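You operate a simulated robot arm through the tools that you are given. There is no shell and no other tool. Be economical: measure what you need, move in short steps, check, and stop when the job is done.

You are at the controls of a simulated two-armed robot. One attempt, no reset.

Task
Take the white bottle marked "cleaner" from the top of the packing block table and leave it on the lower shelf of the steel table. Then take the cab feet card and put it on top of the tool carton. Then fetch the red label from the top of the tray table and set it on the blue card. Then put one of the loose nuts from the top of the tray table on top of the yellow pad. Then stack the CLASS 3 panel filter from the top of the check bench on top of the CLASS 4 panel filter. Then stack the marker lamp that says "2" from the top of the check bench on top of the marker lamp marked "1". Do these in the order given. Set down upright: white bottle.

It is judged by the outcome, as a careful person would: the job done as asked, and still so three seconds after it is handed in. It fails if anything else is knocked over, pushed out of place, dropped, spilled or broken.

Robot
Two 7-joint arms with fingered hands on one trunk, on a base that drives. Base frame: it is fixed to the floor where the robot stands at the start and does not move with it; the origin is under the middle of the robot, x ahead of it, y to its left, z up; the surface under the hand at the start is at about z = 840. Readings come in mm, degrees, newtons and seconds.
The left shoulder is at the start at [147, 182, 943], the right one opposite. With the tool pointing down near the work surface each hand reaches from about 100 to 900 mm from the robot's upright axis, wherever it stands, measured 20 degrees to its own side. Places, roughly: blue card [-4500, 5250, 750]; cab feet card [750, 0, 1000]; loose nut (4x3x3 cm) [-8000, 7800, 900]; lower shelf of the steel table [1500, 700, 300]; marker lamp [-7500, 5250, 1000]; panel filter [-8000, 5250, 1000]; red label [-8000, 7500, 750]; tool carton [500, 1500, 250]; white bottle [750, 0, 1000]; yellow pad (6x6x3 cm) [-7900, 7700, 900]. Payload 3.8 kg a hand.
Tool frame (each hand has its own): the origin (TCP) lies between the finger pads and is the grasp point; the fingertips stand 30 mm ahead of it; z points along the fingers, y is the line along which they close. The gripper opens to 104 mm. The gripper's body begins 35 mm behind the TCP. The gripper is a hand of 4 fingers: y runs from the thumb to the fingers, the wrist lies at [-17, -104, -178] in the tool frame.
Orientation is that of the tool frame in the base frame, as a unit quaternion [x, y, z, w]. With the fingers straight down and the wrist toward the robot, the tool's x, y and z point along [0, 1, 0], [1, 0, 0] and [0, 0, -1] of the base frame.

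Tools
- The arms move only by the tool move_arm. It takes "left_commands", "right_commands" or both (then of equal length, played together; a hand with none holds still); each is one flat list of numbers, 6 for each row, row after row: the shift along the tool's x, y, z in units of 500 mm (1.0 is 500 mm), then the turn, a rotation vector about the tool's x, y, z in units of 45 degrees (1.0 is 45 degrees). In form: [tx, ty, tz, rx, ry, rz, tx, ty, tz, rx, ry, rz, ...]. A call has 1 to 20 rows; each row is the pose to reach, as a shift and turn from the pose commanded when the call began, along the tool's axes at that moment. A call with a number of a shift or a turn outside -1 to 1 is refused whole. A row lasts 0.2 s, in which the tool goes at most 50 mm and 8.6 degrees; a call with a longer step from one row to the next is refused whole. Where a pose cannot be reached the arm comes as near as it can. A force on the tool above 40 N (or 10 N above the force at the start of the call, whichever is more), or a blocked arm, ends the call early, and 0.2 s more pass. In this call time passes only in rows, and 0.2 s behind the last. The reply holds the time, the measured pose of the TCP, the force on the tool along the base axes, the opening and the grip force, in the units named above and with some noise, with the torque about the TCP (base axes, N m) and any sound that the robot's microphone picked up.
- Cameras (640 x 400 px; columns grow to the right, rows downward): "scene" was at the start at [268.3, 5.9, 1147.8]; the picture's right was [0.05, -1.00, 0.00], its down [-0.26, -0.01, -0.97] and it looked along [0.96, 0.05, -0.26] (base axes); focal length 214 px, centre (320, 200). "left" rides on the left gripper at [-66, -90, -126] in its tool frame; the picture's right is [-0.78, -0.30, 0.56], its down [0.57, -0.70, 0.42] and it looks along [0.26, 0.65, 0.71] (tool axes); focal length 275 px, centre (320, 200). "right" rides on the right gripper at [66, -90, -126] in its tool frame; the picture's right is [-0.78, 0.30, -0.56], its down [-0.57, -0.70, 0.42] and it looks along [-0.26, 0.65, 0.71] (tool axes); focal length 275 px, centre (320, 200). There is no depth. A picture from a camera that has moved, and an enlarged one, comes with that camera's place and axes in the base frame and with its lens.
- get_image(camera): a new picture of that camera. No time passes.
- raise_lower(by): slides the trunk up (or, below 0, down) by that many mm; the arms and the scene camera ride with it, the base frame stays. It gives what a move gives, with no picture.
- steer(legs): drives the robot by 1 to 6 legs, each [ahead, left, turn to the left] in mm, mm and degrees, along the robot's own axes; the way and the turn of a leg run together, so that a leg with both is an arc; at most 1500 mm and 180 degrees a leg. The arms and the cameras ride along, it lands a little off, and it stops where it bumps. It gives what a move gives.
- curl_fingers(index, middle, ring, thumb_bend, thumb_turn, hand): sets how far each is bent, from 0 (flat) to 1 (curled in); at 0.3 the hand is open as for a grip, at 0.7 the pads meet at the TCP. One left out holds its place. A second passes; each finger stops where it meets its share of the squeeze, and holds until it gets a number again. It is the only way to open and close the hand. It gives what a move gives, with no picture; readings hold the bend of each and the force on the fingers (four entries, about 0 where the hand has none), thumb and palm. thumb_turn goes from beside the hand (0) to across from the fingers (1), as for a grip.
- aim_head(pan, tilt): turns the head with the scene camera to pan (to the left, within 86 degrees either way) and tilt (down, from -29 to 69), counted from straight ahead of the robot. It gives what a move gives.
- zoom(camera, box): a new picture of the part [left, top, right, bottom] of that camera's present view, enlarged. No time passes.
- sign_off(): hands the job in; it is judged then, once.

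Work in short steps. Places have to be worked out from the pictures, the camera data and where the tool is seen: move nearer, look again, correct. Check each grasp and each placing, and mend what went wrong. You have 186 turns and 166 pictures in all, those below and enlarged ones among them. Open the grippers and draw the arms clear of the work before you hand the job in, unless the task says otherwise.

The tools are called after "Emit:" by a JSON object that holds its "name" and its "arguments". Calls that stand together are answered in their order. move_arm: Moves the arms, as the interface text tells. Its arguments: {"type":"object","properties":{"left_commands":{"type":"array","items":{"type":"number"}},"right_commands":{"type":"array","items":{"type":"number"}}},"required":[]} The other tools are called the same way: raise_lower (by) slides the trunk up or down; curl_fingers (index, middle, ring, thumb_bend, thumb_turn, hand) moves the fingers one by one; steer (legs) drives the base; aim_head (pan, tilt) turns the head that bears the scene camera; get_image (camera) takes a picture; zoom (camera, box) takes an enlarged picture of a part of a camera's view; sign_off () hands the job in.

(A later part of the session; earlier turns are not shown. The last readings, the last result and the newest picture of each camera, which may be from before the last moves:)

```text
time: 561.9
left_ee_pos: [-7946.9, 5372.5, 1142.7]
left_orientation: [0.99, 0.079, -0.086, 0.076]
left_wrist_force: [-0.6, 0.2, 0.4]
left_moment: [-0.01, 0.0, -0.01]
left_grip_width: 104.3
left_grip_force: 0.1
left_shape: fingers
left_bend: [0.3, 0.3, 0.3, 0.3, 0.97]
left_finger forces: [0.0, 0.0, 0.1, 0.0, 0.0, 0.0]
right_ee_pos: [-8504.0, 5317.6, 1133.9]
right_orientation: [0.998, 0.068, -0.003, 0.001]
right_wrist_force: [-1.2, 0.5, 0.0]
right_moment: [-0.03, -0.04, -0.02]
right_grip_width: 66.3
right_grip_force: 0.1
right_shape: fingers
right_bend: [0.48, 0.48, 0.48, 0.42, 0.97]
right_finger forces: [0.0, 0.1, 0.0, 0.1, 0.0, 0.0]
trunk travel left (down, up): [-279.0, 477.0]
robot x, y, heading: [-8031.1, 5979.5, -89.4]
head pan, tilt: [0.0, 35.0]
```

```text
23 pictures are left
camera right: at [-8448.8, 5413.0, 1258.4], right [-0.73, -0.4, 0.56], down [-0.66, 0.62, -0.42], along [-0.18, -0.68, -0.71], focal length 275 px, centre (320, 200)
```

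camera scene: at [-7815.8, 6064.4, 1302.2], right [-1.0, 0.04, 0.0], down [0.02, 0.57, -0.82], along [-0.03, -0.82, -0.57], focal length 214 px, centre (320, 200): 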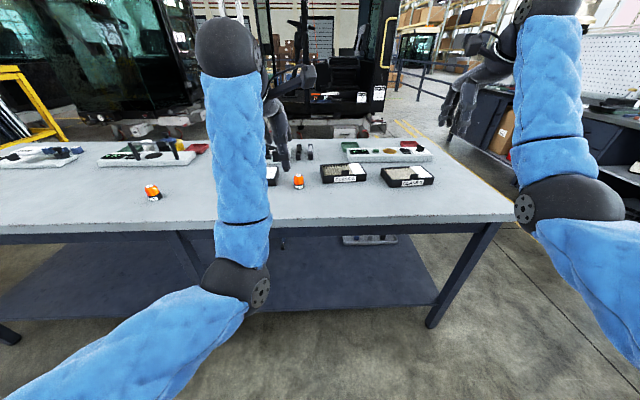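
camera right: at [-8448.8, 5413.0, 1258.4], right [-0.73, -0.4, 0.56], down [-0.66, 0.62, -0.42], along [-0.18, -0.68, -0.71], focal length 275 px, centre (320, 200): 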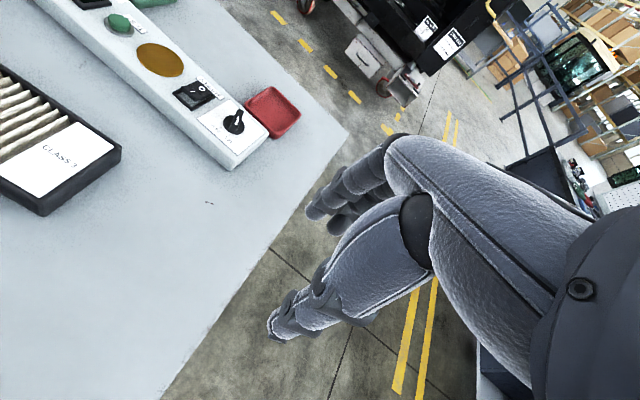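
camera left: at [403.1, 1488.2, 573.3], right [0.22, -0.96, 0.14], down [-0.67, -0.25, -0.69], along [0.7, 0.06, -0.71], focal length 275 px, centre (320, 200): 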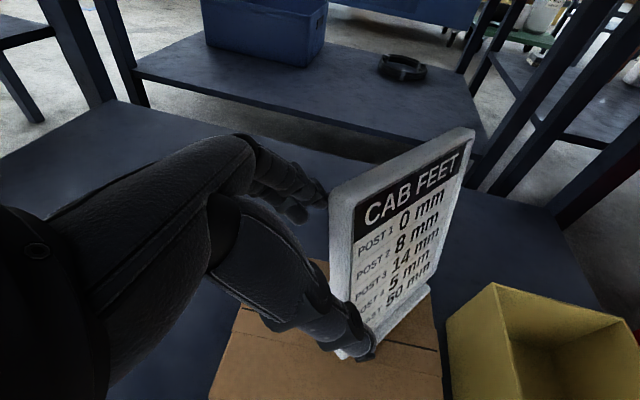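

I moved the wrong way (tool x points to +x here). Move back 278 mm toward the tab.

Emit:
{"name": "move_arm", "arguments": {"right_commands": [0.09, 0.018, 0, 0, 0, 0, 0.18, 0.036, 0, 0, 0, 0, 0.27, 0.055, 0, 0, 0, 0, 0.36, 0.073, 0, 0, 0, 0, 0.45, 0.09, 0, 0, 0, 0, 0.546, 0.1, 0, 0, 0, 0]}}

Emit:
{"name": "get_image", "arguments": {"camera": "right"}}

```text
time: 563.3
left_ee_pos: [-7945.5, 5371.6, 1141.6]
left_orientation: [0.99, 0.078, -0.087, 0.075]
left_wrist_force: [-0.1, 0.3, 0.8]
left_moment: [-0.02, 0.0, 0.01]
left_grip_width: 104.2
left_grip_force: 0.1
left_shape: fingers
left_bend: [0.3, 0.3, 0.3, 0.3, 0.97]
left_finger forces: [0.0, 0.0, 0.0, 0.0, 0.0, 0.1]
right_ee_pos: [-8226.9, 5303.7, 1134.9]
right_orientation: [0.998, 0.068, -0.005, 0.002]
right_wrist_force: [0.1, 0.2, -0.9]
right_moment: [-0.01, -0.03, 0.01]
right_grip_width: 66.5
right_grip_force: 0.0
right_shape: fingers
right_bend: [0.48, 0.48, 0.48, 0.42, 0.97]
right_finger forces: [0.0, 0.1, 0.1, 0.1, 0.1, 0.0]
trunk travel left (down, up): [-279.0, 477.0]
robot x, y, heading: [-8031.7, 5977.4, -89.5]
head pan, tilt: [0.0, 35.0]
```

```text
22 pictures are left
camera right: at [-8171.2, 5400.2, 1259.0], right [-0.73, -0.4, 0.56], down [-0.66, 0.62, -0.42], along [-0.18, -0.68, -0.71], focal length 275 px, centre (320, 200)
```

right: 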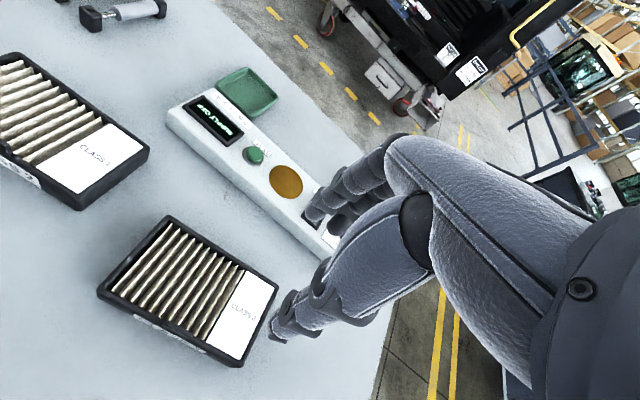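

From this camera: box x −8290…−8112, front edge y≈5348, bench top z≈858. The tab should be at (-8203,5344). Move above and inspect closely.

Emit:
{"name": "move_arm", "arguments": {"right_commands": [0.03, -0.036, 0.03, 0, 0, 0, 0.058, -0.073, 0.09, 0, 0, 0, 0.058, -0.073, 0.18, 0, 0, 0, 0.058, -0.073, 0.27, 0, 0, 0]}}

Emit:
{"name": "get_image", "arguments": {"camera": "right"}}

```text
time: 564.3
left_ee_pos: [-7947.2, 5370.3, 1141.4]
left_orientation: [0.99, 0.08, -0.086, 0.075]
left_wrist_force: [-0.8, 0.4, 0.4]
left_moment: [0.0, -0.04, 0.01]
left_grip_width: 104.3
left_grip_force: 0.0
left_shape: fingers
left_bend: [0.3, 0.3, 0.3, 0.3, 0.97]
left_finger forces: [0.1, 0.0, 0.0, 0.0, 0.0, 0.0]
right_ee_pos: [-8201.4, 5340.9, 997.9]
right_orientation: [0.998, 0.067, -0.004, 0.002]
right_wrist_force: [0.1, 0.1, 0.4]
right_moment: [0.04, 0.03, 0.0]
right_grip_width: 66.1
right_grip_force: 0.1
right_shape: fingers
right_bend: [0.48, 0.48, 0.48, 0.42, 0.97]
right_finger forces: [0.0, 0.0, 0.0, 0.0, 0.1, 0.1]
trunk travel left (down, up): [-279.0, 477.0]
robot x, y, heading: [-8028.4, 5981.4, -89.7]
head pan, tilt: [0.0, 35.0]
```

```text
21 pictures are left
camera right: at [-8146.4, 5437.0, 1121.7], right [-0.73, -0.4, 0.56], down [-0.66, 0.62, -0.42], along [-0.18, -0.68, -0.71], focal length 275 px, centre (320, 200)
```

right: 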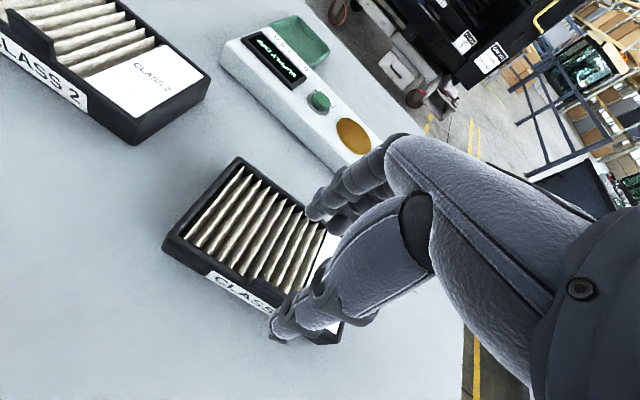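

Aligned with the front centre. Descend to TCP z≈930 straddling the tab and look.

Emit:
{"name": "move_arm", "arguments": {"right_commands": [-0.006, -0.003, 0.06, 0, 0, 0, -0.01, -0.005, 0.12, 0, 0, 0, -0.01, -0.005, 0.136, 0, 0, 0]}}

Emit:
{"name": "zoom", "arguments": {"camera": "right", "box": [150, 150, 420, 380]}}

```text
time: 565.1
left_ee_pos: [-7946.7, 5372.6, 1141.4]
left_orientation: [0.99, 0.079, -0.086, 0.077]
left_wrist_force: [0.1, 0.0, 0.8]
left_moment: [0.01, 0.04, 0.01]
left_grip_width: 104.2
left_grip_force: 0.1
left_shape: fingers
left_bend: [0.3, 0.3, 0.3, 0.3, 0.97]
left_finger forces: [0.0, 0.0, 0.1, 0.0, 0.0, 0.0]
right_ee_pos: [-8207.5, 5342.9, 930.3]
right_orientation: [0.998, 0.067, -0.003, 0.002]
right_wrist_force: [0.5, -0.1, 2.4]
right_moment: [-0.14, -0.02, 0.01]
right_grip_width: 65.9
right_grip_force: 1.2
right_shape: fingers
right_bend: [0.48, 0.48, 0.48, 0.42, 0.97]
right_finger forces: [0.1, 2.8, 0.1, 0.0, 0.1, 0.0]
trunk travel left (down, up): [-279.0, 477.0]
robot x, y, heading: [-8031.1, 5978.3, -89.5]
head pan, tilt: [0.0, 35.0]
```

```text
1.74 times, centred on (285, 265) of right
camera zoom: at [-8153.1, 5440.4, 1054.2], right [-0.73, -0.4, 0.56], down [-0.66, 0.62, -0.42], along [-0.18, -0.68, -0.71], focal length 479 px, centre (381, 87)
```

zoom: 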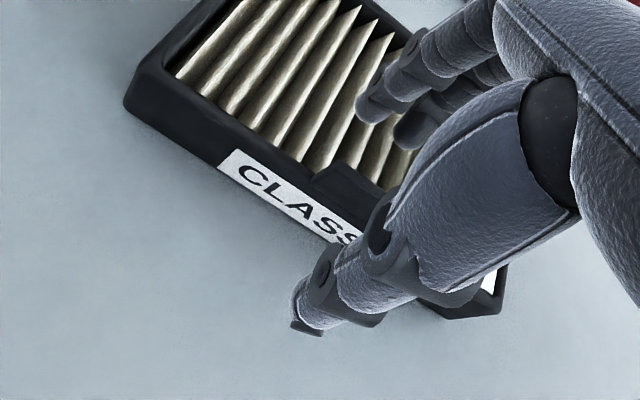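

The tab lies between thumb and fingers. Raise 5 mm off the pleats and close.

Emit:
{"name": "move_arm", "arguments": {"right_commands": [0, 0, -0.01, 0, 0, 0]}}

Emit:
{"name": "curl_fingers", "arguments": {"hand": "right", "index": 0.8, "middle": 0.8, "ring": 0.8, "thumb_bend": 0.75}}

Emit:
{"name": "zoom", "arguments": {"camera": "right", "box": [150, 150, 420, 380]}}

```text
time: 565.5
left_ee_pos: [-7946.6, 5372.6, 1142.3]
left_orientation: [0.99, 0.079, -0.086, 0.077]
left_wrist_force: [-0.2, 0.3, -0.2]
left_moment: [0.01, 0.0, -0.01]
left_grip_width: 104.4
left_grip_force: 0.0
left_shape: fingers
left_bend: [0.3, 0.3, 0.3, 0.3, 0.97]
left_finger forces: [0.0, 0.0, 0.1, 0.0, 0.0, 0.0]
right_ee_pos: [-8207.5, 5343.2, 933.3]
right_orientation: [0.998, 0.067, -0.003, 0.001]
right_wrist_force: [-0.1, 0.5, 0.3]
right_moment: [-0.01, 0.0, -0.03]
right_grip_width: 66.1
right_grip_force: 0.1
right_shape: fingers
right_bend: [0.48, 0.48, 0.48, 0.42, 0.97]
right_finger forces: [0.0, 0.1, 0.0, 0.1, 0.0, 0.0]
trunk travel left (down, up): [-279.0, 477.0]
robot x, y, heading: [-8030.9, 5980.0, -89.9]
head pan, tilt: [0.0, 35.0]
```

```text
time: 566.5
left_ee_pos: [-7947.0, 5372.4, 1141.8]
left_orientation: [0.99, 0.08, -0.085, 0.076]
left_wrist_force: [-0.2, 0.0, 0.0]
left_moment: [-0.01, -0.01, 0.03]
left_grip_width: 104.2
left_grip_force: 0.1
left_shape: fingers
left_bend: [0.3, 0.3, 0.3, 0.3, 0.97]
left_finger forces: [0.0, 0.1, 0.0, 0.0, 0.0, 0.0]
right_ee_pos: [-8206.6, 5342.7, 934.5]
right_orientation: [0.998, 0.067, -0.004, 0.0]
right_wrist_force: [-0.1, 1.4, 0.3]
right_moment: [0.0, 0.02, -0.04]
right_grip_width: 2.9
right_grip_force: 9.9
right_shape: fingers
right_bend: [0.78, 0.8, 0.8, 0.67, 0.97]
right_finger forces: [10.1, 0.0, 0.1, 0.0, 10.0, 0.1]
trunk travel left (down, up): [-279.0, 477.0]
robot x, y, heading: [-8031.3, 5979.0, -89.6]
head pan, tilt: [0.0, 35.0]
```

```text
1.74 times, centred on (285, 265) of right
camera zoom: at [-8152.9, 5439.9, 1058.6], right [-0.73, -0.4, 0.56], down [-0.66, 0.62, -0.42], along [-0.18, -0.68, -0.71], focal length 479 px, centre (381, 87)
```

zoom: 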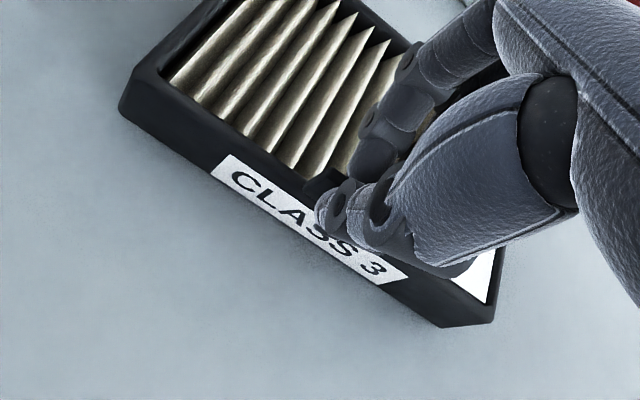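

The fingers met above the tab. I open partly (narrow), lower ~16 mm, shift slightly, and close again.

Emit:
{"name": "curl_fingers", "arguments": {"hand": "right", "index": 0.62, "middle": 0.62, "ring": 0.62, "thumb_bend": 0.56}}

Emit:
{"name": "move_arm", "arguments": {"right_commands": [0.006, -0.008, 0.008, 0, 0, 0, 0.008, -0.012, 0.018, 0, 0, 0, 0.008, -0.012, 0.026, 0, 0, 0, 0.008, -0.012, 0.034, 0, 0, 0]}}

Emit:
{"name": "curl_fingers", "arguments": {"hand": "right", "index": 0.8, "middle": 0.8, "ring": 0.8, "thumb_bend": 0.75}}

Emit:
{"name": "zoom", "arguments": {"camera": "right", "box": [150, 150, 420, 380]}}

```text
time: 567.5
left_ee_pos: [-7946.2, 5372.4, 1142.9]
left_orientation: [0.99, 0.081, -0.085, 0.076]
left_wrist_force: [0.6, 0.9, 0.3]
left_moment: [-0.01, 0.0, -0.03]
left_grip_width: 104.5
left_grip_force: 0.2
left_shape: fingers
left_bend: [0.3, 0.3, 0.3, 0.3, 0.97]
left_finger forces: [0.0, 0.1, 0.1, 0.1, 0.0, 0.1]
right_ee_pos: [-8208.5, 5343.5, 934.0]
right_orientation: [0.998, 0.067, -0.004, 0.0]
right_wrist_force: [0.3, -0.2, -0.8]
right_moment: [0.0, 0.03, 0.01]
right_grip_width: 29.8
right_grip_force: 0.0
right_shape: fingers
right_bend: [0.62, 0.62, 0.62, 0.56, 0.97]
right_finger forces: [0.0, 0.1, 0.0, 0.0, 0.0, 0.0]
trunk travel left (down, up): [-279.0, 477.0]
robot x, y, heading: [-8028.9, 5981.2, -89.8]
head pan, tilt: [0.0, 35.0]
```

```text
time: 568.6
left_ee_pos: [-7946.0, 5372.0, 1140.9]
left_orientation: [0.99, 0.079, -0.085, 0.075]
left_wrist_force: [0.3, -0.2, -0.5]
left_moment: [0.03, -0.02, -0.02]
left_grip_width: 104.5
left_grip_force: 0.0
left_shape: fingers
left_bend: [0.3, 0.3, 0.3, 0.3, 0.97]
left_finger forces: [0.0, 0.0, 0.0, 0.1, 0.0, 0.0]
right_ee_pos: [-8204.1, 5345.5, 927.6]
right_orientation: [0.998, 0.066, -0.001, 0.016]
right_wrist_force: [0.7, 0.6, 12.8]
right_moment: [-0.13, -0.12, 0.03]
right_grip_width: 26.7
right_grip_force: 6.2
right_shape: fingers
right_bend: [0.65, 0.63, 0.62, 0.56, 0.97]
right_finger forces: [9.5, 2.7, 0.0, 0.1, 0.0, 0.1]
trunk travel left (down, up): [-279.0, 477.0]
robot x, y, heading: [-8029.6, 5982.0, -89.7]
head pan, tilt: [0.0, 35.0]
stopped in row 4 (right hand): the force on the tool passed its limit at 41 N (the readings are from after the stop); the commanded pose is now the measured one
```

```text
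time: 569.6
left_ee_pos: [-7947.1, 5372.7, 1142.1]
left_orientation: [0.99, 0.079, -0.086, 0.076]
left_wrist_force: [-0.4, -0.2, -0.1]
left_moment: [-0.04, -0.02, -0.01]
left_grip_width: 104.6
left_grip_force: 0.1
left_shape: fingers
left_bend: [0.3, 0.3, 0.3, 0.3, 0.97]
left_finger forces: [0.0, 0.1, 0.0, 0.0, 0.0, 0.1]
right_ee_pos: [-8205.7, 5346.7, 924.4]
right_orientation: [0.998, 0.066, -0.001, 0.011]
right_wrist_force: [-0.3, 0.4, -1.5]
right_moment: [0.1, -0.02, -0.04]
right_grip_width: 4.2
right_grip_force: 12.7
right_shape: fingers
right_bend: [0.78, 0.79, 0.8, 0.67, 0.95]
right_finger forces: [9.3, 3.6, 0.0, 0.0, 13.2, 0.1]
trunk travel left (down, up): [-279.0, 477.0]
robot x, y, heading: [-8035.3, 5982.5, -89.8]
head pan, tilt: [0.0, 35.0]
```

```text
1.74 times, centred on (285, 265) of right
camera zoom: at [-8150.6, 5446.4, 1047.0], right [-0.73, -0.38, 0.57], down [-0.66, 0.61, -0.44], along [-0.18, -0.69, -0.7], focal length 479 px, centre (381, 87)
```

zoom: 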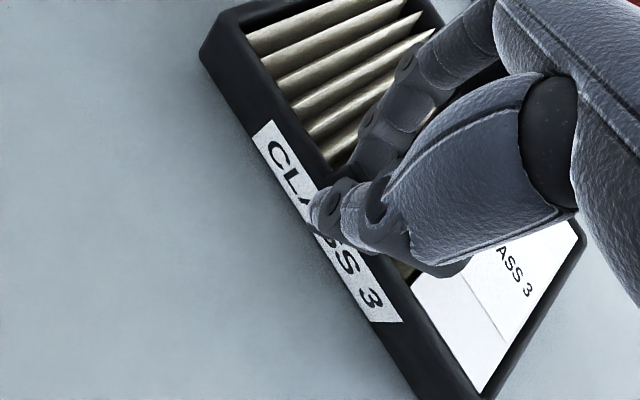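

Grip now shows resistance from two fingers (tab between?). Lift slightly and read the weight.

Emit:
{"name": "move_arm", "arguments": {"right_commands": [0, 0, -0.02, 0, 0, 0, 0, 0, -0.05, 0, 0, 0, 0, 0, -0.08, 0, 0, 0]}}

Emit:
{"name": "zoom", "arguments": {"camera": "right", "box": [150, 150, 420, 380]}}

```text
time: 570.4
left_ee_pos: [-7945.9, 5371.9, 1141.3]
left_orientation: [0.99, 0.079, -0.085, 0.075]
left_wrist_force: [-0.5, 0.6, -0.1]
left_moment: [0.0, 0.01, -0.01]
left_grip_width: 104.4
left_grip_force: 0.0
left_shape: fingers
left_bend: [0.3, 0.3, 0.3, 0.3, 0.97]
left_finger forces: [0.1, 0.0, 0.0, 0.1, 0.0, 0.0]
right_ee_pos: [-8205.0, 5348.9, 964.0]
right_orientation: [0.998, 0.066, -0.002, 0.011]
right_wrist_force: [0.1, -0.4, -2.7]
right_moment: [0.06, -0.04, -0.01]
right_grip_width: 4.6
right_grip_force: 13.9
right_shape: fingers
right_bend: [0.78, 0.79, 0.8, 0.67, 0.94]
right_finger forces: [10.2, 3.4, 0.1, 0.1, 13.9, 0.0]
trunk travel left (down, up): [-279.0, 477.0]
robot x, y, heading: [-8030.2, 5980.8, -89.6]
head pan, tilt: [0.0, 35.0]
```

```text
1.74 times, centred on (285, 265) of right
camera zoom: at [-8150.1, 5448.1, 1086.0], right [-0.73, -0.38, 0.57], down [-0.66, 0.61, -0.44], along [-0.18, -0.69, -0.7], focal length 479 px, centre (381, 87)
```

zoom: 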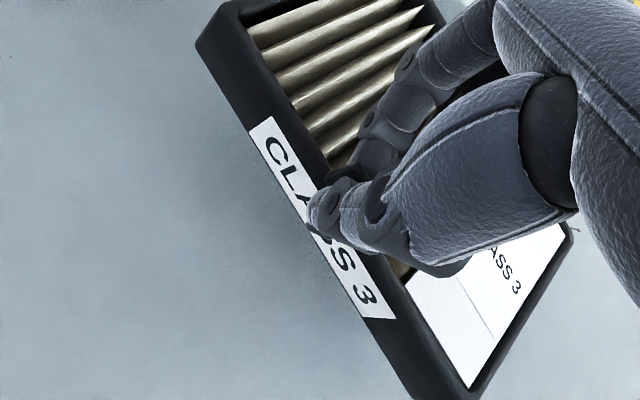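

The filter is lifted by its tab (2.7 N). Raise to clear everything and strafe 630 mm toward CLASS 4, then look.

Emit:
{"name": "move_arm", "arguments": {"right_commands": [0, 0, -0.09, 0, 0, 0, 0, 0, -0.18, 0, 0, 0]}}

Emit:
{"name": "steer", "arguments": {"legs": [[0, 560, 0]]}}

Emit:
{"name": "get_image", "arguments": {"camera": "right"}}

```text
time: 571.0
left_ee_pos: [-7945.4, 5373.2, 1141.1]
left_orientation: [0.99, 0.08, -0.086, 0.076]
left_wrist_force: [0.5, -0.6, 0.8]
left_moment: [-0.02, 0.02, 0.0]
left_grip_width: 104.4
left_grip_force: 0.0
left_shape: fingers
left_bend: [0.3, 0.3, 0.3, 0.3, 0.97]
left_finger forces: [0.0, 0.0, 0.1, 0.0, 0.0, 0.1]
right_ee_pos: [-8204.5, 5350.8, 1054.2]
right_orientation: [0.998, 0.066, -0.001, 0.011]
right_wrist_force: [-0.1, 0.5, -2.0]
right_moment: [0.09, -0.02, -0.03]
right_grip_width: 4.5
right_grip_force: 13.7
right_shape: fingers
right_bend: [0.78, 0.79, 0.8, 0.67, 0.94]
right_finger forces: [10.2, 3.3, 0.0, 0.0, 14.4, 0.0]
trunk travel left (down, up): [-279.0, 477.0]
robot x, y, heading: [-8030.3, 5976.9, -89.7]
head pan, tilt: [0.0, 35.0]
```

```text
time: 574.2
left_ee_pos: [-7388.5, 5375.9, 1140.7]
left_orientation: [0.99, 0.081, -0.086, 0.075]
left_wrist_force: [0.4, 0.0, -0.5]
left_moment: [-0.02, 0.02, -0.02]
left_grip_width: 104.3
left_grip_force: 0.0
left_shape: fingers
left_bend: [0.3, 0.3, 0.3, 0.3, 0.97]
left_finger forces: [0.0, 0.1, 0.1, 0.1, 0.0, 0.0]
right_ee_pos: [-7646.1, 5355.3, 1053.5]
right_orientation: [0.998, 0.067, -0.003, 0.011]
right_wrist_force: [0.6, 0.6, -1.8]
right_moment: [0.11, -0.02, 0.0]
right_grip_width: 4.5
right_grip_force: 13.8
right_shape: fingers
right_bend: [0.78, 0.79, 0.8, 0.67, 0.94]
right_finger forces: [9.9, 3.6, 0.1, 0.1, 13.9, 0.0]
trunk travel left (down, up): [-279.0, 477.0]
robot x, y, heading: [-7478.7, 5980.3, -89.4]
head pan, tilt: [0.0, 35.0]
```

```text
16 pictures are left
camera right: at [-7591.8, 5453.9, 1176.3], right [-0.73, -0.38, 0.57], down [-0.66, 0.61, -0.44], along [-0.18, -0.69, -0.7], focal length 275 px, centre (320, 200)
```

right: 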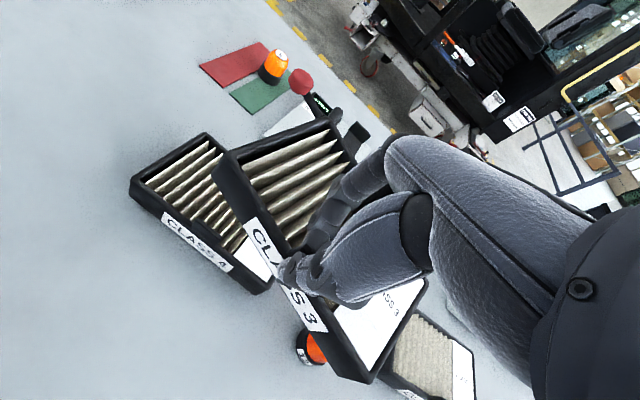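

CLASS 4 centre ≈(-7583,5278), square to the bench. I rotate the held filter 20° and shift it over CLASS 4 (slightly further back to clear CLASS 4's tab).

Emit:
{"name": "move_arm", "arguments": {"right_commands": [0.03, 0.042, 0, 0, 0, -0.15, 0.06, 0.085, 0, 0, 0, -0.3, 0.088, 0.127, 0, 0, 0, -0.449]}}

Emit:
{"name": "get_image", "arguments": {"camera": "right"}}

```text
time: 575.0
left_ee_pos: [-7388.7, 5376.1, 1141.0]
left_orientation: [0.99, 0.08, -0.085, 0.075]
left_wrist_force: [-0.4, 0.0, -0.1]
left_moment: [-0.01, 0.0, 0.02]
left_grip_width: 104.6
left_grip_force: 0.0
left_shape: fingers
left_bend: [0.3, 0.3, 0.3, 0.3, 0.97]
left_finger forces: [0.0, 0.1, 0.0, 0.0, 0.0, 0.1]
right_ee_pos: [-7595.4, 5296.3, 1053.4]
right_orientation: [0.97, 0.243, -0.005, 0.01]
right_wrist_force: [-0.1, 0.9, -2.5]
right_moment: [0.07, 0.03, -0.01]
right_grip_width: 4.8
right_grip_force: 14.2
right_shape: fingers
right_bend: [0.78, 0.79, 0.8, 0.67, 0.94]
right_finger forces: [10.6, 3.4, 0.0, 0.1, 14.4, 0.1]
trunk travel left (down, up): [-279.0, 477.0]
robot x, y, heading: [-7473.5, 5984.7, -89.6]
head pan, tilt: [0.0, 35.0]
```

```text
15 pictures are left
camera right: at [-7578.6, 5409.1, 1175.9], right [-0.54, -0.61, 0.57], down [-0.84, 0.34, -0.43], along [0.07, -0.71, -0.7], focal length 275 px, centre (320, 200)
```

right: 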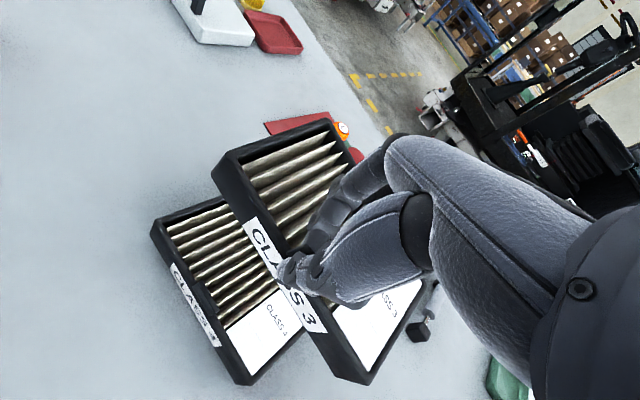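

Well aligned: front faces at y 5316 vs 5331, 9 mm off in x. Correct and lower.

Emit:
{"name": "move_arm", "arguments": {"right_commands": [0.016, 0.008, 0.04, 0, 0, 0, 0.016, 0.008, 0.1, 0, 0, 0, 0.016, 0.008, 0.16, 0, 0, 0]}}

Emit:
{"name": "move_arm", "arguments": {"right_commands": [0, 0, 0.008, 0, 0, 0, 0, 0, 0.016, 0, 0, 0, 0, 0, 0.024, 0, 0, 0, 0, 0, 0.03, 0, 0, 0]}}

Emit:
{"name": "get_image", "arguments": {"camera": "right"}}

```text
time: 575.8
left_ee_pos: [-7388.4, 5376.9, 1140.9]
left_orientation: [0.99, 0.08, -0.087, 0.075]
left_wrist_force: [0.7, -0.2, -0.6]
left_moment: [-0.03, -0.03, -0.05]
left_grip_width: 104.3
left_grip_force: 0.1
left_shape: fingers
left_bend: [0.3, 0.3, 0.3, 0.3, 0.97]
left_finger forces: [0.0, 0.0, 0.0, 0.0, 0.0, 0.0]
right_ee_pos: [-7586.2, 5295.6, 974.4]
right_orientation: [0.97, 0.242, -0.005, 0.01]
right_wrist_force: [1.7, 0.4, -2.0]
right_moment: [0.1, 0.03, -0.02]
right_grip_width: 4.9
right_grip_force: 13.4
right_shape: fingers
right_bend: [0.78, 0.79, 0.8, 0.67, 0.94]
right_finger forces: [9.5, 3.8, 0.1, 0.0, 13.4, 0.1]
trunk travel left (down, up): [-279.0, 477.0]
robot x, y, heading: [-7473.7, 5982.8, -89.2]
head pan, tilt: [0.0, 35.0]
```

```text
time: 576.8
left_ee_pos: [-7389.7, 5376.7, 1140.4]
left_orientation: [0.99, 0.081, -0.086, 0.075]
left_wrist_force: [-0.3, 0.5, 0.5]
left_moment: [-0.02, -0.01, 0.0]
left_grip_width: 104.5
left_grip_force: 0.0
left_shape: fingers
left_bend: [0.3, 0.3, 0.3, 0.3, 0.97]
left_finger forces: [0.0, 0.0, 0.1, 0.0, 0.1, 0.0]
right_ee_pos: [-7584.6, 5295.4, 959.5]
right_orientation: [0.97, 0.241, -0.004, 0.011]
right_wrist_force: [-0.1, -0.1, -0.7]
right_moment: [0.1, 0.06, -0.03]
right_grip_width: 4.9
right_grip_force: 13.7
right_shape: fingers
right_bend: [0.78, 0.8, 0.8, 0.67, 0.94]
right_finger forces: [9.8, 3.8, 0.0, 0.1, 13.9, 0.0]
trunk travel left (down, up): [-279.0, 477.0]
robot x, y, heading: [-7474.7, 5987.3, -89.5]
head pan, tilt: [0.0, 35.0]
```

```text
14 pictures are left
camera right: at [-7568.0, 5407.8, 1082.4], right [-0.55, -0.61, 0.57], down [-0.84, 0.34, -0.43], along [0.07, -0.71, -0.7], focal length 275 px, centre (320, 200)
```

right: 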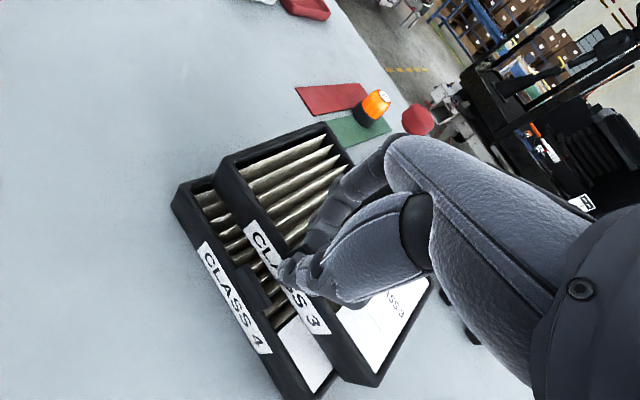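

Position is good: CLASS 3 sits just behind CLASS 4's tab. Creep down to full contact.

Emit:
{"name": "move_arm", "arguments": {"right_commands": [0, 0, 0.008, 0, 0, 0, 0, 0, 0.016, 0, 0, 0, 0, 0, 0.022, 0, 0, 0]}}

```text
time: 577.6
left_ee_pos: [-7388.8, 5378.8, 1143.2]
left_orientation: [0.99, 0.081, -0.086, 0.077]
left_wrist_force: [-0.2, 0.5, -0.3]
left_moment: [-0.02, 0.0, -0.01]
left_grip_width: 104.6
left_grip_force: 0.1
left_shape: fingers
left_bend: [0.3, 0.3, 0.3, 0.3, 0.97]
left_finger forces: [0.0, 0.0, 0.0, 0.0, 0.0, 0.0]
right_ee_pos: [-7585.6, 5296.3, 954.9]
right_orientation: [0.97, 0.241, -0.005, 0.017]
right_wrist_force: [-0.1, 1.7, 20.5]
right_moment: [0.38, 0.03, -0.04]
right_grip_width: 5.6
right_grip_force: 18.4
right_shape: fingers
right_bend: [0.79, 0.8, 0.8, 0.67, 0.94]
right_finger forces: [15.2, 2.0, 0.0, 0.0, 18.6, 0.0]
trunk travel left (down, up): [-279.0, 477.0]
robot x, y, heading: [-7474.0, 5986.5, -89.3]
head pan, tilt: [0.0, 35.0]
```

Firm contact (20 N). Ease up 4 mm and open a little.

Emit:
{"name": "move_arm", "arguments": {"right_commands": [0, 0, -0.01, 0, 0, 0]}}

Emit:
{"name": "curl_fingers", "arguments": {"hand": "right", "index": 0.64, "middle": 0.64, "ring": 0.64, "thumb_bend": 0.56}}

Emit:
{"name": "move_arm", "arguments": {"right_commands": [0, 0, -0.02, 0, 0, 0, 0, 0, -0.08, 0, 0, 0, 0, 0, -0.17, 0, 0, 0, 0, 0, -0.27, 0, 0, 0]}}

Emit:
{"name": "get_image", "arguments": {"camera": "right"}}

```text
time: 578.0
left_ee_pos: [-7389.1, 5377.3, 1142.0]
left_orientation: [0.99, 0.08, -0.085, 0.077]
left_wrist_force: [-0.4, 0.0, 0.1]
left_moment: [-0.04, -0.01, 0.01]
left_grip_width: 104.5
left_grip_force: 0.1
left_shape: fingers
left_bend: [0.3, 0.3, 0.3, 0.3, 0.97]
left_finger forces: [0.0, 0.0, 0.1, 0.0, 0.1, 0.0]
right_ee_pos: [-7585.0, 5296.9, 953.2]
right_orientation: [0.97, 0.242, -0.004, 0.011]
right_wrist_force: [1.4, 0.3, 12.4]
right_moment: [0.24, -0.03, -0.04]
right_grip_width: 5.5
right_grip_force: 15.5
right_shape: fingers
right_bend: [0.79, 0.8, 0.8, 0.67, 0.94]
right_finger forces: [13.2, 2.2, 0.0, 0.1, 15.9, 0.0]
trunk travel left (down, up): [-279.0, 477.0]
robot x, y, heading: [-7474.3, 5986.0, -89.5]
head pan, tilt: [0.0, 35.0]
```

```text
time: 579.0
left_ee_pos: [-7389.1, 5378.4, 1143.6]
left_orientation: [0.99, 0.08, -0.086, 0.078]
left_wrist_force: [0.1, 0.1, 0.5]
left_moment: [0.0, 0.01, -0.02]
left_grip_width: 104.3
left_grip_force: 0.0
left_shape: fingers
left_bend: [0.3, 0.3, 0.3, 0.3, 0.97]
left_finger forces: [0.0, 0.0, 0.0, 0.0, 0.1, 0.0]
right_ee_pos: [-7586.4, 5296.7, 957.0]
right_orientation: [0.97, 0.242, -0.005, 0.014]
right_wrist_force: [-3.8, 2.1, 24.8]
right_moment: [0.01, 0.03, -0.03]
right_grip_width: 14.7
right_grip_force: 12.6
right_shape: fingers
right_bend: [0.72, 0.72, 0.65, 0.56, 0.97]
right_finger forces: [14.8, 8.7, 1.0, 0.0, 0.1, 0.0]
trunk travel left (down, up): [-279.0, 477.0]
robot x, y, heading: [-7472.5, 5984.8, -89.7]
head pan, tilt: [0.0, 35.0]
```

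```text
time: 580.0
left_ee_pos: [-7389.5, 5377.5, 1142.6]
left_orientation: [0.99, 0.081, -0.086, 0.076]
left_wrist_force: [0.2, 0.1, -0.9]
left_moment: [-0.03, -0.03, 0.03]
left_grip_width: 104.2
left_grip_force: 0.1
left_shape: fingers
left_bend: [0.3, 0.3, 0.3, 0.3, 0.97]
left_finger forces: [0.0, 0.0, 0.1, 0.0, 0.1, 0.0]
right_ee_pos: [-7584.3, 5300.2, 1088.7]
right_orientation: [0.97, 0.241, -0.004, 0.01]
right_wrist_force: [-0.6, 0.8, 0.4]
right_moment: [-0.01, 0.0, -0.02]
right_grip_width: 27.5
right_grip_force: 0.1
right_shape: fingers
right_bend: [0.64, 0.64, 0.64, 0.56, 0.97]
right_finger forces: [0.1, 0.0, 0.0, 0.0, 0.1, 0.0]
trunk travel left (down, up): [-279.0, 477.0]
robot x, y, heading: [-7476.1, 5986.5, -89.4]
head pan, tilt: [0.0, 35.0]
```

```text
13 pictures are left
camera right: at [-7567.6, 5412.1, 1211.2], right [-0.54, -0.61, 0.57], down [-0.84, 0.34, -0.43], along [0.07, -0.71, -0.7], focal length 275 px, centre (320, 200)
```

right: 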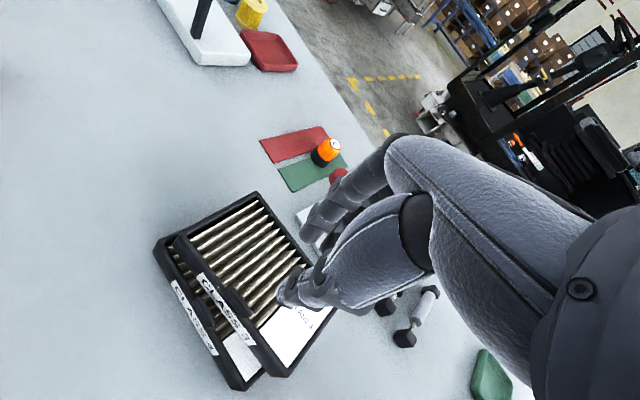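

CLASS 3 rests on CLASS 4. Next lamp "2" at ≈(-7236,5396): strafe, square the hand, open it, and look.

Emit:
{"name": "steer", "arguments": {"legs": [[-80, 346, 0]]}}

Emit:
{"name": "move_arm", "arguments": {"right_commands": [0, 0, 0, 0, 0, 0.16, 0, 0, 0, 0, 0, 0.32, 0, 0, 0, 0, 0, 0.48, 0, 0, 0, 0, 0, 0.62]}}

Emit:
{"name": "curl_fingers", "arguments": {"hand": "right", "index": 0.42, "middle": 0.42, "ring": 0.42, "thumb_bend": 0.38}}

Emit:
{"name": "get_image", "arguments": {"camera": "right"}}

```text
time: 582.3
left_ee_pos: [-7041.8, 5457.9, 1140.7]
left_orientation: [0.99, 0.079, -0.086, 0.075]
left_wrist_force: [-0.3, -0.4, 0.3]
left_moment: [-0.02, 0.03, -0.02]
left_grip_width: 104.5
left_grip_force: 0.0
left_shape: fingers
left_bend: [0.3, 0.3, 0.3, 0.3, 0.97]
left_finger forces: [0.0, 0.1, 0.0, 0.0, 0.0, 0.0]
right_ee_pos: [-7237.4, 5382.0, 1087.9]
right_orientation: [0.971, 0.241, -0.004, 0.011]
right_wrist_force: [0.2, 0.0, -0.2]
right_moment: [0.0, 0.01, 0.01]
right_grip_width: 27.4
right_grip_force: 0.0
right_shape: fingers
right_bend: [0.64, 0.64, 0.64, 0.56, 0.97]
right_finger forces: [0.0, 0.0, 0.0, 0.0, 0.0, 0.1]
trunk travel left (down, up): [-279.0, 477.0]
robot x, y, heading: [-7124.4, 6069.0, -89.4]
head pan, tilt: [0.0, 35.0]
```

```text
time: 583.3
left_ee_pos: [-7042.0, 5457.4, 1142.0]
left_orientation: [0.99, 0.08, -0.086, 0.075]
left_wrist_force: [0.0, 0.0, 0.2]
left_moment: [0.04, -0.03, 0.0]
left_grip_width: 104.3
left_grip_force: 0.0
left_shape: fingers
left_bend: [0.3, 0.3, 0.3, 0.3, 0.97]
left_finger forces: [0.0, 0.1, 0.0, 0.0, 0.0, 0.0]
right_ee_pos: [-7237.7, 5382.2, 1088.3]
right_orientation: [1.0, -0.002, -0.002, 0.011]
right_wrist_force: [0.0, -0.6, -1.1]
right_moment: [0.0, 0.02, 0.05]
right_grip_width: 27.3
right_grip_force: 0.0
right_shape: fingers
right_bend: [0.64, 0.64, 0.64, 0.56, 0.97]
right_finger forces: [0.0, 0.1, 0.1, 0.0, 0.0, 0.0]
trunk travel left (down, up): [-279.0, 477.0]
robot x, y, heading: [-7125.5, 6064.4, -89.4]
head pan, tilt: [0.0, 35.0]
```

```text
time: 584.3
left_ee_pos: [-7042.0, 5459.4, 1141.0]
left_orientation: [0.99, 0.079, -0.085, 0.076]
left_wrist_force: [-0.2, -0.2, 0.2]
left_moment: [-0.01, -0.01, -0.02]
left_grip_width: 104.4
left_grip_force: 0.1
left_shape: fingers
left_bend: [0.3, 0.3, 0.3, 0.3, 0.97]
left_finger forces: [0.0, 0.0, 0.0, 0.1, 0.0, 0.1]
right_ee_pos: [-7238.0, 5381.7, 1088.8]
right_orientation: [1.0, -0.002, -0.002, 0.012]
right_wrist_force: [-0.5, 0.2, -0.1]
right_moment: [0.01, 0.01, 0.01]
right_grip_width: 78.9
right_grip_force: 0.2
right_shape: fingers
right_bend: [0.42, 0.42, 0.42, 0.38, 0.97]
right_finger forces: [0.1, 0.0, 0.0, 0.0, 0.0, 0.0]
trunk travel left (down, up): [-279.0, 477.0]
robot x, y, heading: [-7127.1, 6063.7, -89.9]
head pan, tilt: [0.0, 35.0]
```

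```text
12 pictures are left
camera right: at [-7171.1, 5472.7, 1211.2], right [-0.77, -0.28, 0.57], down [-0.57, 0.69, -0.44], along [-0.27, -0.66, -0.7], focal length 275 px, centre (320, 200)
```

right: 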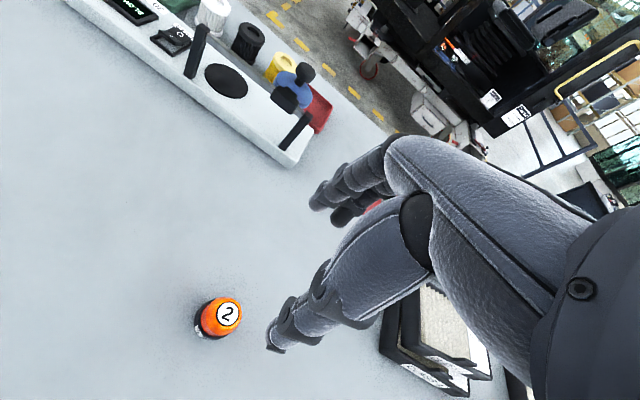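

Lamp "2" confirmed at ≈(-7240,5397). Centre over it and descend to grip height.

Emit:
{"name": "move_arm", "arguments": {"right_commands": [-0.004, -0.03, 0.05, 0, 0, 0, -0.004, -0.03, 0.14, 0, 0, 0, -0.004, -0.03, 0.23, 0, 0, 0, -0.004, -0.03, 0.3, 0, 0, 0]}}

Emit:
{"name": "get_image", "arguments": {"camera": "right"}}

```text
time: 585.3
left_ee_pos: [-7041.0, 5458.7, 1141.5]
left_orientation: [0.99, 0.079, -0.086, 0.075]
left_wrist_force: [-0.2, -0.4, -0.5]
left_moment: [0.02, -0.03, -0.02]
left_grip_width: 104.1
left_grip_force: 0.2
left_shape: fingers
left_bend: [0.3, 0.3, 0.3, 0.3, 0.97]
left_finger forces: [0.0, 0.0, 0.1, 0.1, 0.1, 0.0]
right_ee_pos: [-7240.8, 5392.7, 936.3]
right_orientation: [1.0, 0.0, -0.001, 0.011]
right_wrist_force: [-0.4, 1.3, -1.3]
right_moment: [0.0, 0.01, 0.0]
right_grip_width: 79.2
right_grip_force: 0.0
right_shape: fingers
right_bend: [0.42, 0.42, 0.42, 0.38, 0.97]
right_finger forces: [0.0, 0.0, 0.0, 0.0, 0.1, 0.1]
trunk travel left (down, up): [-279.0, 477.0]
robot x, y, heading: [-7128.1, 6065.8, -89.6]
head pan, tilt: [0.0, 35.0]
```

```text
11 pictures are left
camera right: at [-7173.3, 5484.0, 1059.1], right [-0.78, -0.28, 0.57], down [-0.57, 0.69, -0.44], along [-0.27, -0.66, -0.7], focal length 275 px, centre (320, 200)
```

right: 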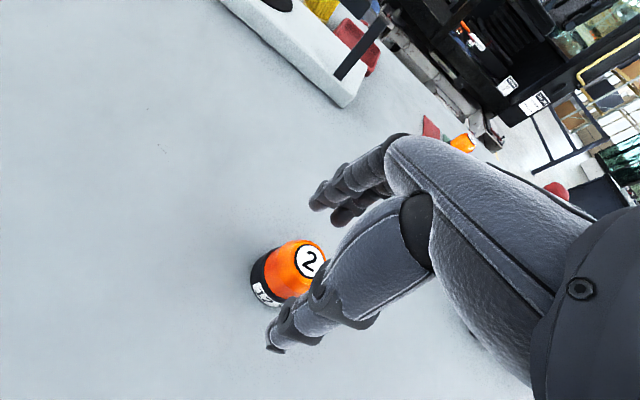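

Lamp axis ≈(-7237,5397); shift 4 mm, lower 36 mm, and close.

Emit:
{"name": "move_arm", "arguments": {"right_commands": [0.008, -0.008, 0.03, 0, 0, 0, 0.008, -0.008, 0.06, 0, 0, 0, 0.008, -0.008, 0.074, 0, 0, 0]}}

Emit:
{"name": "curl_fingers", "arguments": {"hand": "right", "index": 0.66, "middle": 0.66, "ring": 0.66, "thumb_bend": 0.62}}

Emit:
{"name": "zoom", "arguments": {"camera": "right", "box": [150, 150, 420, 380]}}

```text
time: 586.1
left_ee_pos: [-7042.6, 5457.3, 1142.0]
left_orientation: [0.99, 0.08, -0.086, 0.075]
left_wrist_force: [1.1, 0.0, 0.0]
left_moment: [0.02, 0.03, -0.02]
left_grip_width: 104.8
left_grip_force: 0.0
left_shape: fingers
left_bend: [0.3, 0.3, 0.3, 0.3, 0.97]
left_finger forces: [0.0, 0.1, 0.0, 0.1, 0.0, 0.1]
right_ee_pos: [-7237.5, 5395.8, 901.1]
right_orientation: [1.0, -0.001, 0.0, 0.011]
right_wrist_force: [-0.6, 0.3, 0.5]
right_moment: [-0.02, -0.03, -0.02]
right_grip_width: 79.2
right_grip_force: 0.0
right_shape: fingers
right_bend: [0.42, 0.42, 0.42, 0.38, 0.97]
right_finger forces: [0.0, 0.0, 0.0, 0.0, 0.0, 0.0]
trunk travel left (down, up): [-279.0, 477.0]
robot x, y, heading: [-7124.3, 6067.2, -89.4]
head pan, tilt: [0.0, 35.0]
```

```text
time: 587.1
left_ee_pos: [-7041.2, 5457.7, 1141.7]
left_orientation: [0.99, 0.079, -0.086, 0.076]
left_wrist_force: [0.3, 0.0, 1.2]
left_moment: [0.01, 0.04, -0.01]
left_grip_width: 104.4
left_grip_force: 0.1
left_shape: fingers
left_bend: [0.3, 0.3, 0.3, 0.3, 0.97]
left_finger forces: [0.1, 0.0, 0.1, 0.1, 0.0, 0.0]
right_ee_pos: [-7236.8, 5397.2, 901.7]
right_orientation: [1.0, -0.001, -0.001, 0.012]
right_wrist_force: [1.0, -0.2, -0.2]
right_moment: [-0.02, 0.0, -0.04]
right_grip_width: 32.9
right_grip_force: 7.2
right_shape: fingers
right_bend: [0.62, 0.62, 0.66, 0.55, 0.97]
right_finger forces: [3.0, 4.6, 0.0, 0.0, 6.6, 0.0]
trunk travel left (down, up): [-279.0, 477.0]
robot x, y, heading: [-7122.9, 6064.8, -89.8]
head pan, tilt: [0.0, 35.0]
```

```text
1.74 times, centred on (285, 265) of right
camera zoom: at [-7170.1, 5487.7, 1023.7], right [-0.77, -0.28, 0.57], down [-0.57, 0.69, -0.44], along [-0.27, -0.66, -0.7], focal length 479 px, centre (381, 87)
```

zoom: 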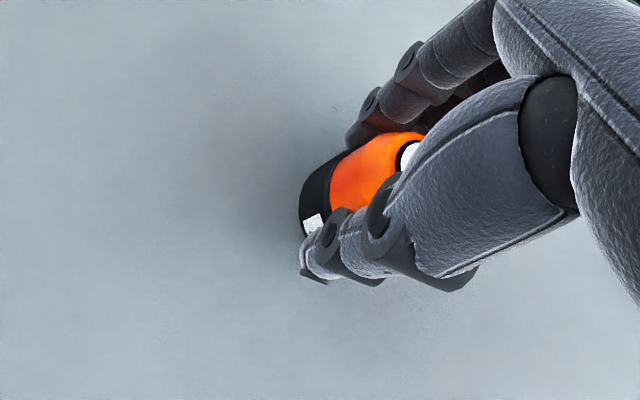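

Lamp held. Firm slightly, lift 160 mm and strafe toward lamp "1".

Emit:
{"name": "curl_fingers", "arguments": {"hand": "right", "index": 0.69, "middle": 0.69, "thumb_bend": 0.64}}

Emit:
{"name": "move_arm", "arguments": {"right_commands": [0, 0, -0.03, 0, 0, 0, 0, 0, -0.1, 0, 0, 0, 0, 0, -0.19, 0, 0, 0, 0, 0, -0.28, 0, 0, 0, 0, 0, -0.34, 0, 0, 0]}}

Emit:
{"name": "steer", "arguments": {"legs": [[50, -521, 0]]}}

Emit:
{"name": "get_image", "arguments": {"camera": "right"}}

```text
time: 588.1
left_ee_pos: [-7042.0, 5458.6, 1141.8]
left_orientation: [0.99, 0.08, -0.086, 0.075]
left_wrist_force: [0.0, -0.5, 0.1]
left_moment: [-0.02, 0.01, -0.02]
left_grip_width: 104.3
left_grip_force: 0.1
left_shape: fingers
left_bend: [0.3, 0.3, 0.3, 0.3, 0.97]
left_finger forces: [0.0, 0.1, 0.1, 0.1, 0.0, 0.1]
right_ee_pos: [-7239.1, 5396.3, 901.1]
right_orientation: [1.0, -0.001, -0.001, 0.011]
right_wrist_force: [0.0, -0.4, -0.3]
right_moment: [0.0, 0.04, 0.0]
right_grip_width: 32.4
right_grip_force: 9.7
right_shape: fingers
right_bend: [0.63, 0.63, 0.66, 0.55, 0.96]
right_finger forces: [4.4, 6.0, 0.0, 0.0, 9.2, 0.0]
trunk travel left (down, up): [-279.0, 477.0]
robot x, y, heading: [-7127.3, 6068.1, -89.7]
head pan, tilt: [0.0, 35.0]
```

```text
time: 589.3
left_ee_pos: [-7042.4, 5458.5, 1142.1]
left_orientation: [0.99, 0.08, -0.085, 0.077]
left_wrist_force: [-0.7, 0.2, 1.2]
left_moment: [-0.02, -0.03, 0.01]
left_grip_width: 104.6
left_grip_force: 0.0
left_shape: fingers
left_bend: [0.3, 0.3, 0.3, 0.3, 0.97]
left_finger forces: [0.1, 0.0, 0.1, 0.0, 0.0, 0.0]
right_ee_pos: [-7235.6, 5401.4, 1072.5]
right_orientation: [1.0, -0.001, -0.001, 0.012]
right_wrist_force: [0.0, 0.2, -1.1]
right_moment: [0.04, 0.0, 0.03]
right_grip_width: 32.6
right_grip_force: 9.9
right_shape: fingers
right_bend: [0.63, 0.63, 0.66, 0.55, 0.96]
right_finger forces: [4.2, 5.9, 0.0, 0.0, 9.0, 0.0]
trunk travel left (down, up): [-279.0, 477.0]
robot x, y, heading: [-7127.3, 6066.1, -89.6]
head pan, tilt: [0.0, 35.0]
```

```text
time: 592.3
left_ee_pos: [-7566.4, 5406.4, 1141.8]
left_orientation: [0.991, 0.074, -0.085, 0.075]
left_wrist_force: [-1.1, -0.4, -0.2]
left_moment: [0.01, -0.01, -0.01]
left_grip_width: 104.4
left_grip_force: 0.0
left_shape: fingers
left_bend: [0.3, 0.3, 0.3, 0.3, 0.97]
left_finger forces: [0.0, 0.0, 0.0, 0.0, 0.1, 0.0]
right_ee_pos: [-7761.3, 5349.2, 1071.9]
right_orientation: [1.0, -0.006, -0.001, 0.011]
right_wrist_force: [0.5, -0.2, -2.3]
right_moment: [-0.02, 0.01, 0.0]
right_grip_width: 32.4
right_grip_force: 9.8
right_shape: fingers
right_bend: [0.63, 0.63, 0.66, 0.55, 0.96]
right_finger forces: [4.3, 5.9, 0.1, 0.0, 9.1, 0.0]
trunk travel left (down, up): [-279.0, 477.0]
robot x, y, heading: [-7645.7, 6017.3, -90.1]
head pan, tilt: [0.0, 35.0]
```

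```text
9 pictures are left
camera right: at [-7693.6, 5440.5, 1194.9], right [-0.78, -0.27, 0.57], down [-0.57, 0.7, -0.44], along [-0.27, -0.66, -0.7], focal length 275 px, centre (320, 200)
```

right: 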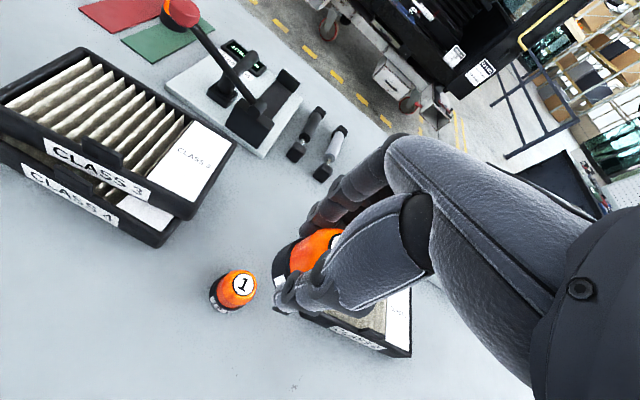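

The filter stack looks flat and stable. Lamp "1" axis ≈(-7759,5338). Centre and lower to just above it, then check.

Emit:
{"name": "move_arm", "arguments": {"right_commands": [0.004, 0.022, 0.04, 0, 0, 0, 0.004, 0.022, 0.12, 0, 0, 0, 0.004, 0.022, 0.18, 0, 0, 0, 0.004, 0.022, 0.2, 0, 0, 0]}}

Emit:
{"name": "get_image", "arguments": {"camera": "right"}}

```text
time: 593.3
left_ee_pos: [-7567.1, 5406.2, 1141.7]
left_orientation: [0.991, 0.075, -0.086, 0.076]
left_wrist_force: [0.0, -0.6, -0.3]
left_moment: [0.01, 0.03, -0.01]
left_grip_width: 104.3
left_grip_force: 0.0
left_shape: fingers
left_bend: [0.3, 0.3, 0.3, 0.3, 0.97]
left_finger forces: [0.0, 0.0, 0.1, 0.0, 0.0, 0.0]
right_ee_pos: [-7758.8, 5335.8, 971.0]
right_orientation: [1.0, -0.006, -0.002, 0.011]
right_wrist_force: [-0.3, -0.1, -0.8]
right_moment: [0.0, -0.01, 0.0]
right_grip_width: 32.3
right_grip_force: 9.7
right_shape: fingers
right_bend: [0.63, 0.63, 0.66, 0.55, 0.96]
right_finger forces: [4.3, 5.8, 0.1, 0.0, 9.1, 0.0]
trunk travel left (down, up): [-279.0, 477.0]
robot x, y, heading: [-7641.9, 6014.6, -90.2]
head pan, tilt: [0.0, 35.0]
```

```text
8 pictures are left
camera right: at [-7690.9, 5427.6, 1094.7], right [-0.78, -0.27, 0.57], down [-0.57, 0.7, -0.44], along [-0.27, -0.66, -0.7], focal length 275 px, centre (320, 200)
```

right: 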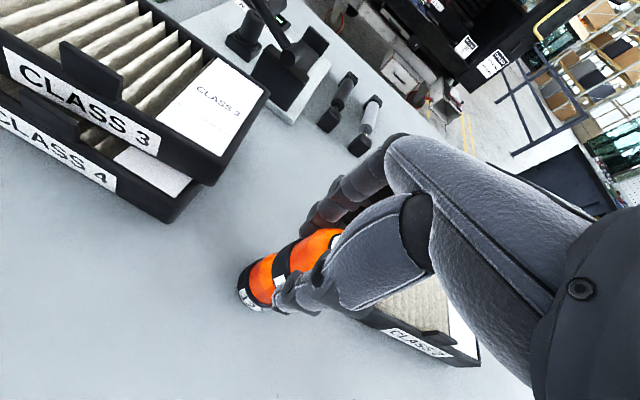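

Alignment by projection is within a few mm. Creep down to contact.

Emit:
{"name": "move_arm", "arguments": {"right_commands": [0, -0.003, 0.008, 0, 0, 0, 0, -0.004, 0.016, 0, 0, 0, 0, -0.004, 0.022, 0, 0, 0, 0, -0.004, 0.028, 0, 0, 0]}}

Emit:
{"name": "zoom", "arguments": {"camera": "right", "box": [200, 190, 380, 340]}}

```text
time: 594.3
left_ee_pos: [-7567.0, 5405.2, 1142.9]
left_orientation: [0.991, 0.074, -0.086, 0.075]
left_wrist_force: [0.3, 0.0, 0.2]
left_moment: [-0.01, 0.03, 0.03]
left_grip_width: 104.3
left_grip_force: 0.0
left_shape: fingers
left_bend: [0.3, 0.3, 0.3, 0.3, 0.97]
left_finger forces: [0.0, 0.0, 0.1, 0.1, 0.1, 0.1]
right_ee_pos: [-7759.5, 5338.4, 959.6]
right_orientation: [1.0, -0.006, -0.001, 0.011]
right_wrist_force: [1.0, 0.5, -1.1]
right_moment: [-0.01, -0.03, -0.01]
right_grip_width: 32.6
right_grip_force: 9.6
right_shape: fingers
right_bend: [0.63, 0.63, 0.66, 0.55, 0.96]
right_finger forces: [4.2, 5.9, 0.0, 0.0, 9.1, 0.0]
trunk travel left (down, up): [-279.0, 477.0]
robot x, y, heading: [-7641.1, 6012.0, -90.2]
head pan, tilt: [0.0, 35.0]
```

```text
2.67 times, centred on (290, 265) of right
camera zoom: at [-7691.7, 5428.9, 1081.7], right [-0.78, -0.27, 0.57], down [-0.57, 0.7, -0.44], along [-0.27, -0.66, -0.7], focal length 734 px, centre (400, 27)
```

zoom: 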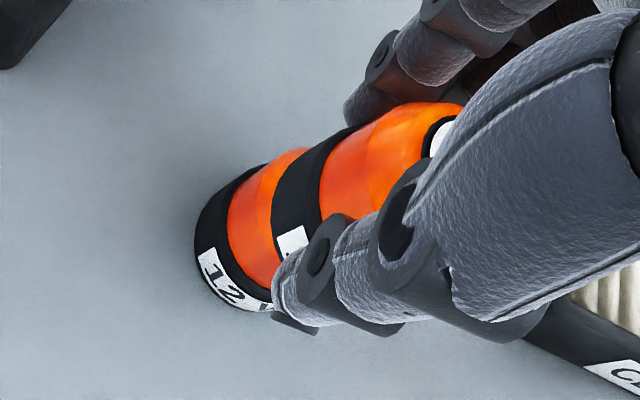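

Aligned within ~4 mm; apply that correction and continue down in 2–3 mm steps.

Emit:
{"name": "move_arm", "arguments": {"right_commands": [0.005, 0.007, 0.005, 0, 0, 0, 0.005, 0.007, 0.01, 0, 0, 0, 0.005, 0.007, 0.014, 0, 0, 0]}}

Emit:
{"name": "move_arm", "arguments": {"right_commands": [0, 0, 0.004, 0, 0, 0, 0, 0, 0.008, 0, 0, 0]}}

```text
time: 595.1
left_ee_pos: [-7568.0, 5404.7, 1142.5]
left_orientation: [0.991, 0.074, -0.087, 0.076]
left_wrist_force: [0.3, 0.4, 0.4]
left_moment: [-0.01, -0.01, 0.04]
left_grip_width: 104.5
left_grip_force: 0.2
left_shape: fingers
left_bend: [0.3, 0.3, 0.3, 0.3, 0.97]
left_finger forces: [0.0, 0.0, 0.0, 0.0, 0.0, 0.1]
right_ee_pos: [-7757.4, 5333.8, 952.3]
right_orientation: [1.0, -0.006, -0.001, 0.013]
right_wrist_force: [0.0, -0.4, -0.8]
right_moment: [0.0, -0.05, -0.02]
right_grip_width: 32.5
right_grip_force: 9.1
right_shape: fingers
right_bend: [0.63, 0.63, 0.66, 0.55, 0.96]
right_finger forces: [4.3, 5.9, 0.0, 0.0, 9.2, 0.0]
trunk travel left (down, up): [-279.0, 477.0]
robot x, y, heading: [-7643.2, 6012.5, -90.3]
head pan, tilt: [0.0, 35.0]
```

```text
time: 595.7
left_ee_pos: [-7567.4, 5406.0, 1142.7]
left_orientation: [0.991, 0.074, -0.086, 0.076]
left_wrist_force: [-0.6, -0.7, -0.8]
left_moment: [0.01, -0.02, 0.0]
left_grip_width: 104.6
left_grip_force: 0.0
left_shape: fingers
left_bend: [0.3, 0.3, 0.3, 0.3, 0.97]
left_finger forces: [0.1, 0.1, 0.0, 0.0, 0.1, 0.0]
right_ee_pos: [-7757.4, 5334.9, 950.3]
right_orientation: [1.0, -0.006, -0.002, 0.015]
right_wrist_force: [-0.4, 0.0, 11.3]
right_moment: [0.1, 0.02, 0.01]
right_grip_width: 32.1
right_grip_force: 10.9
right_shape: fingers
right_bend: [0.63, 0.63, 0.66, 0.55, 0.96]
right_finger forces: [4.9, 7.4, 0.0, 0.0, 10.2, 0.0]
trunk travel left (down, up): [-279.0, 477.0]
robot x, y, heading: [-7644.3, 6014.8, -90.0]
head pan, tilt: [0.0, 35.0]
```

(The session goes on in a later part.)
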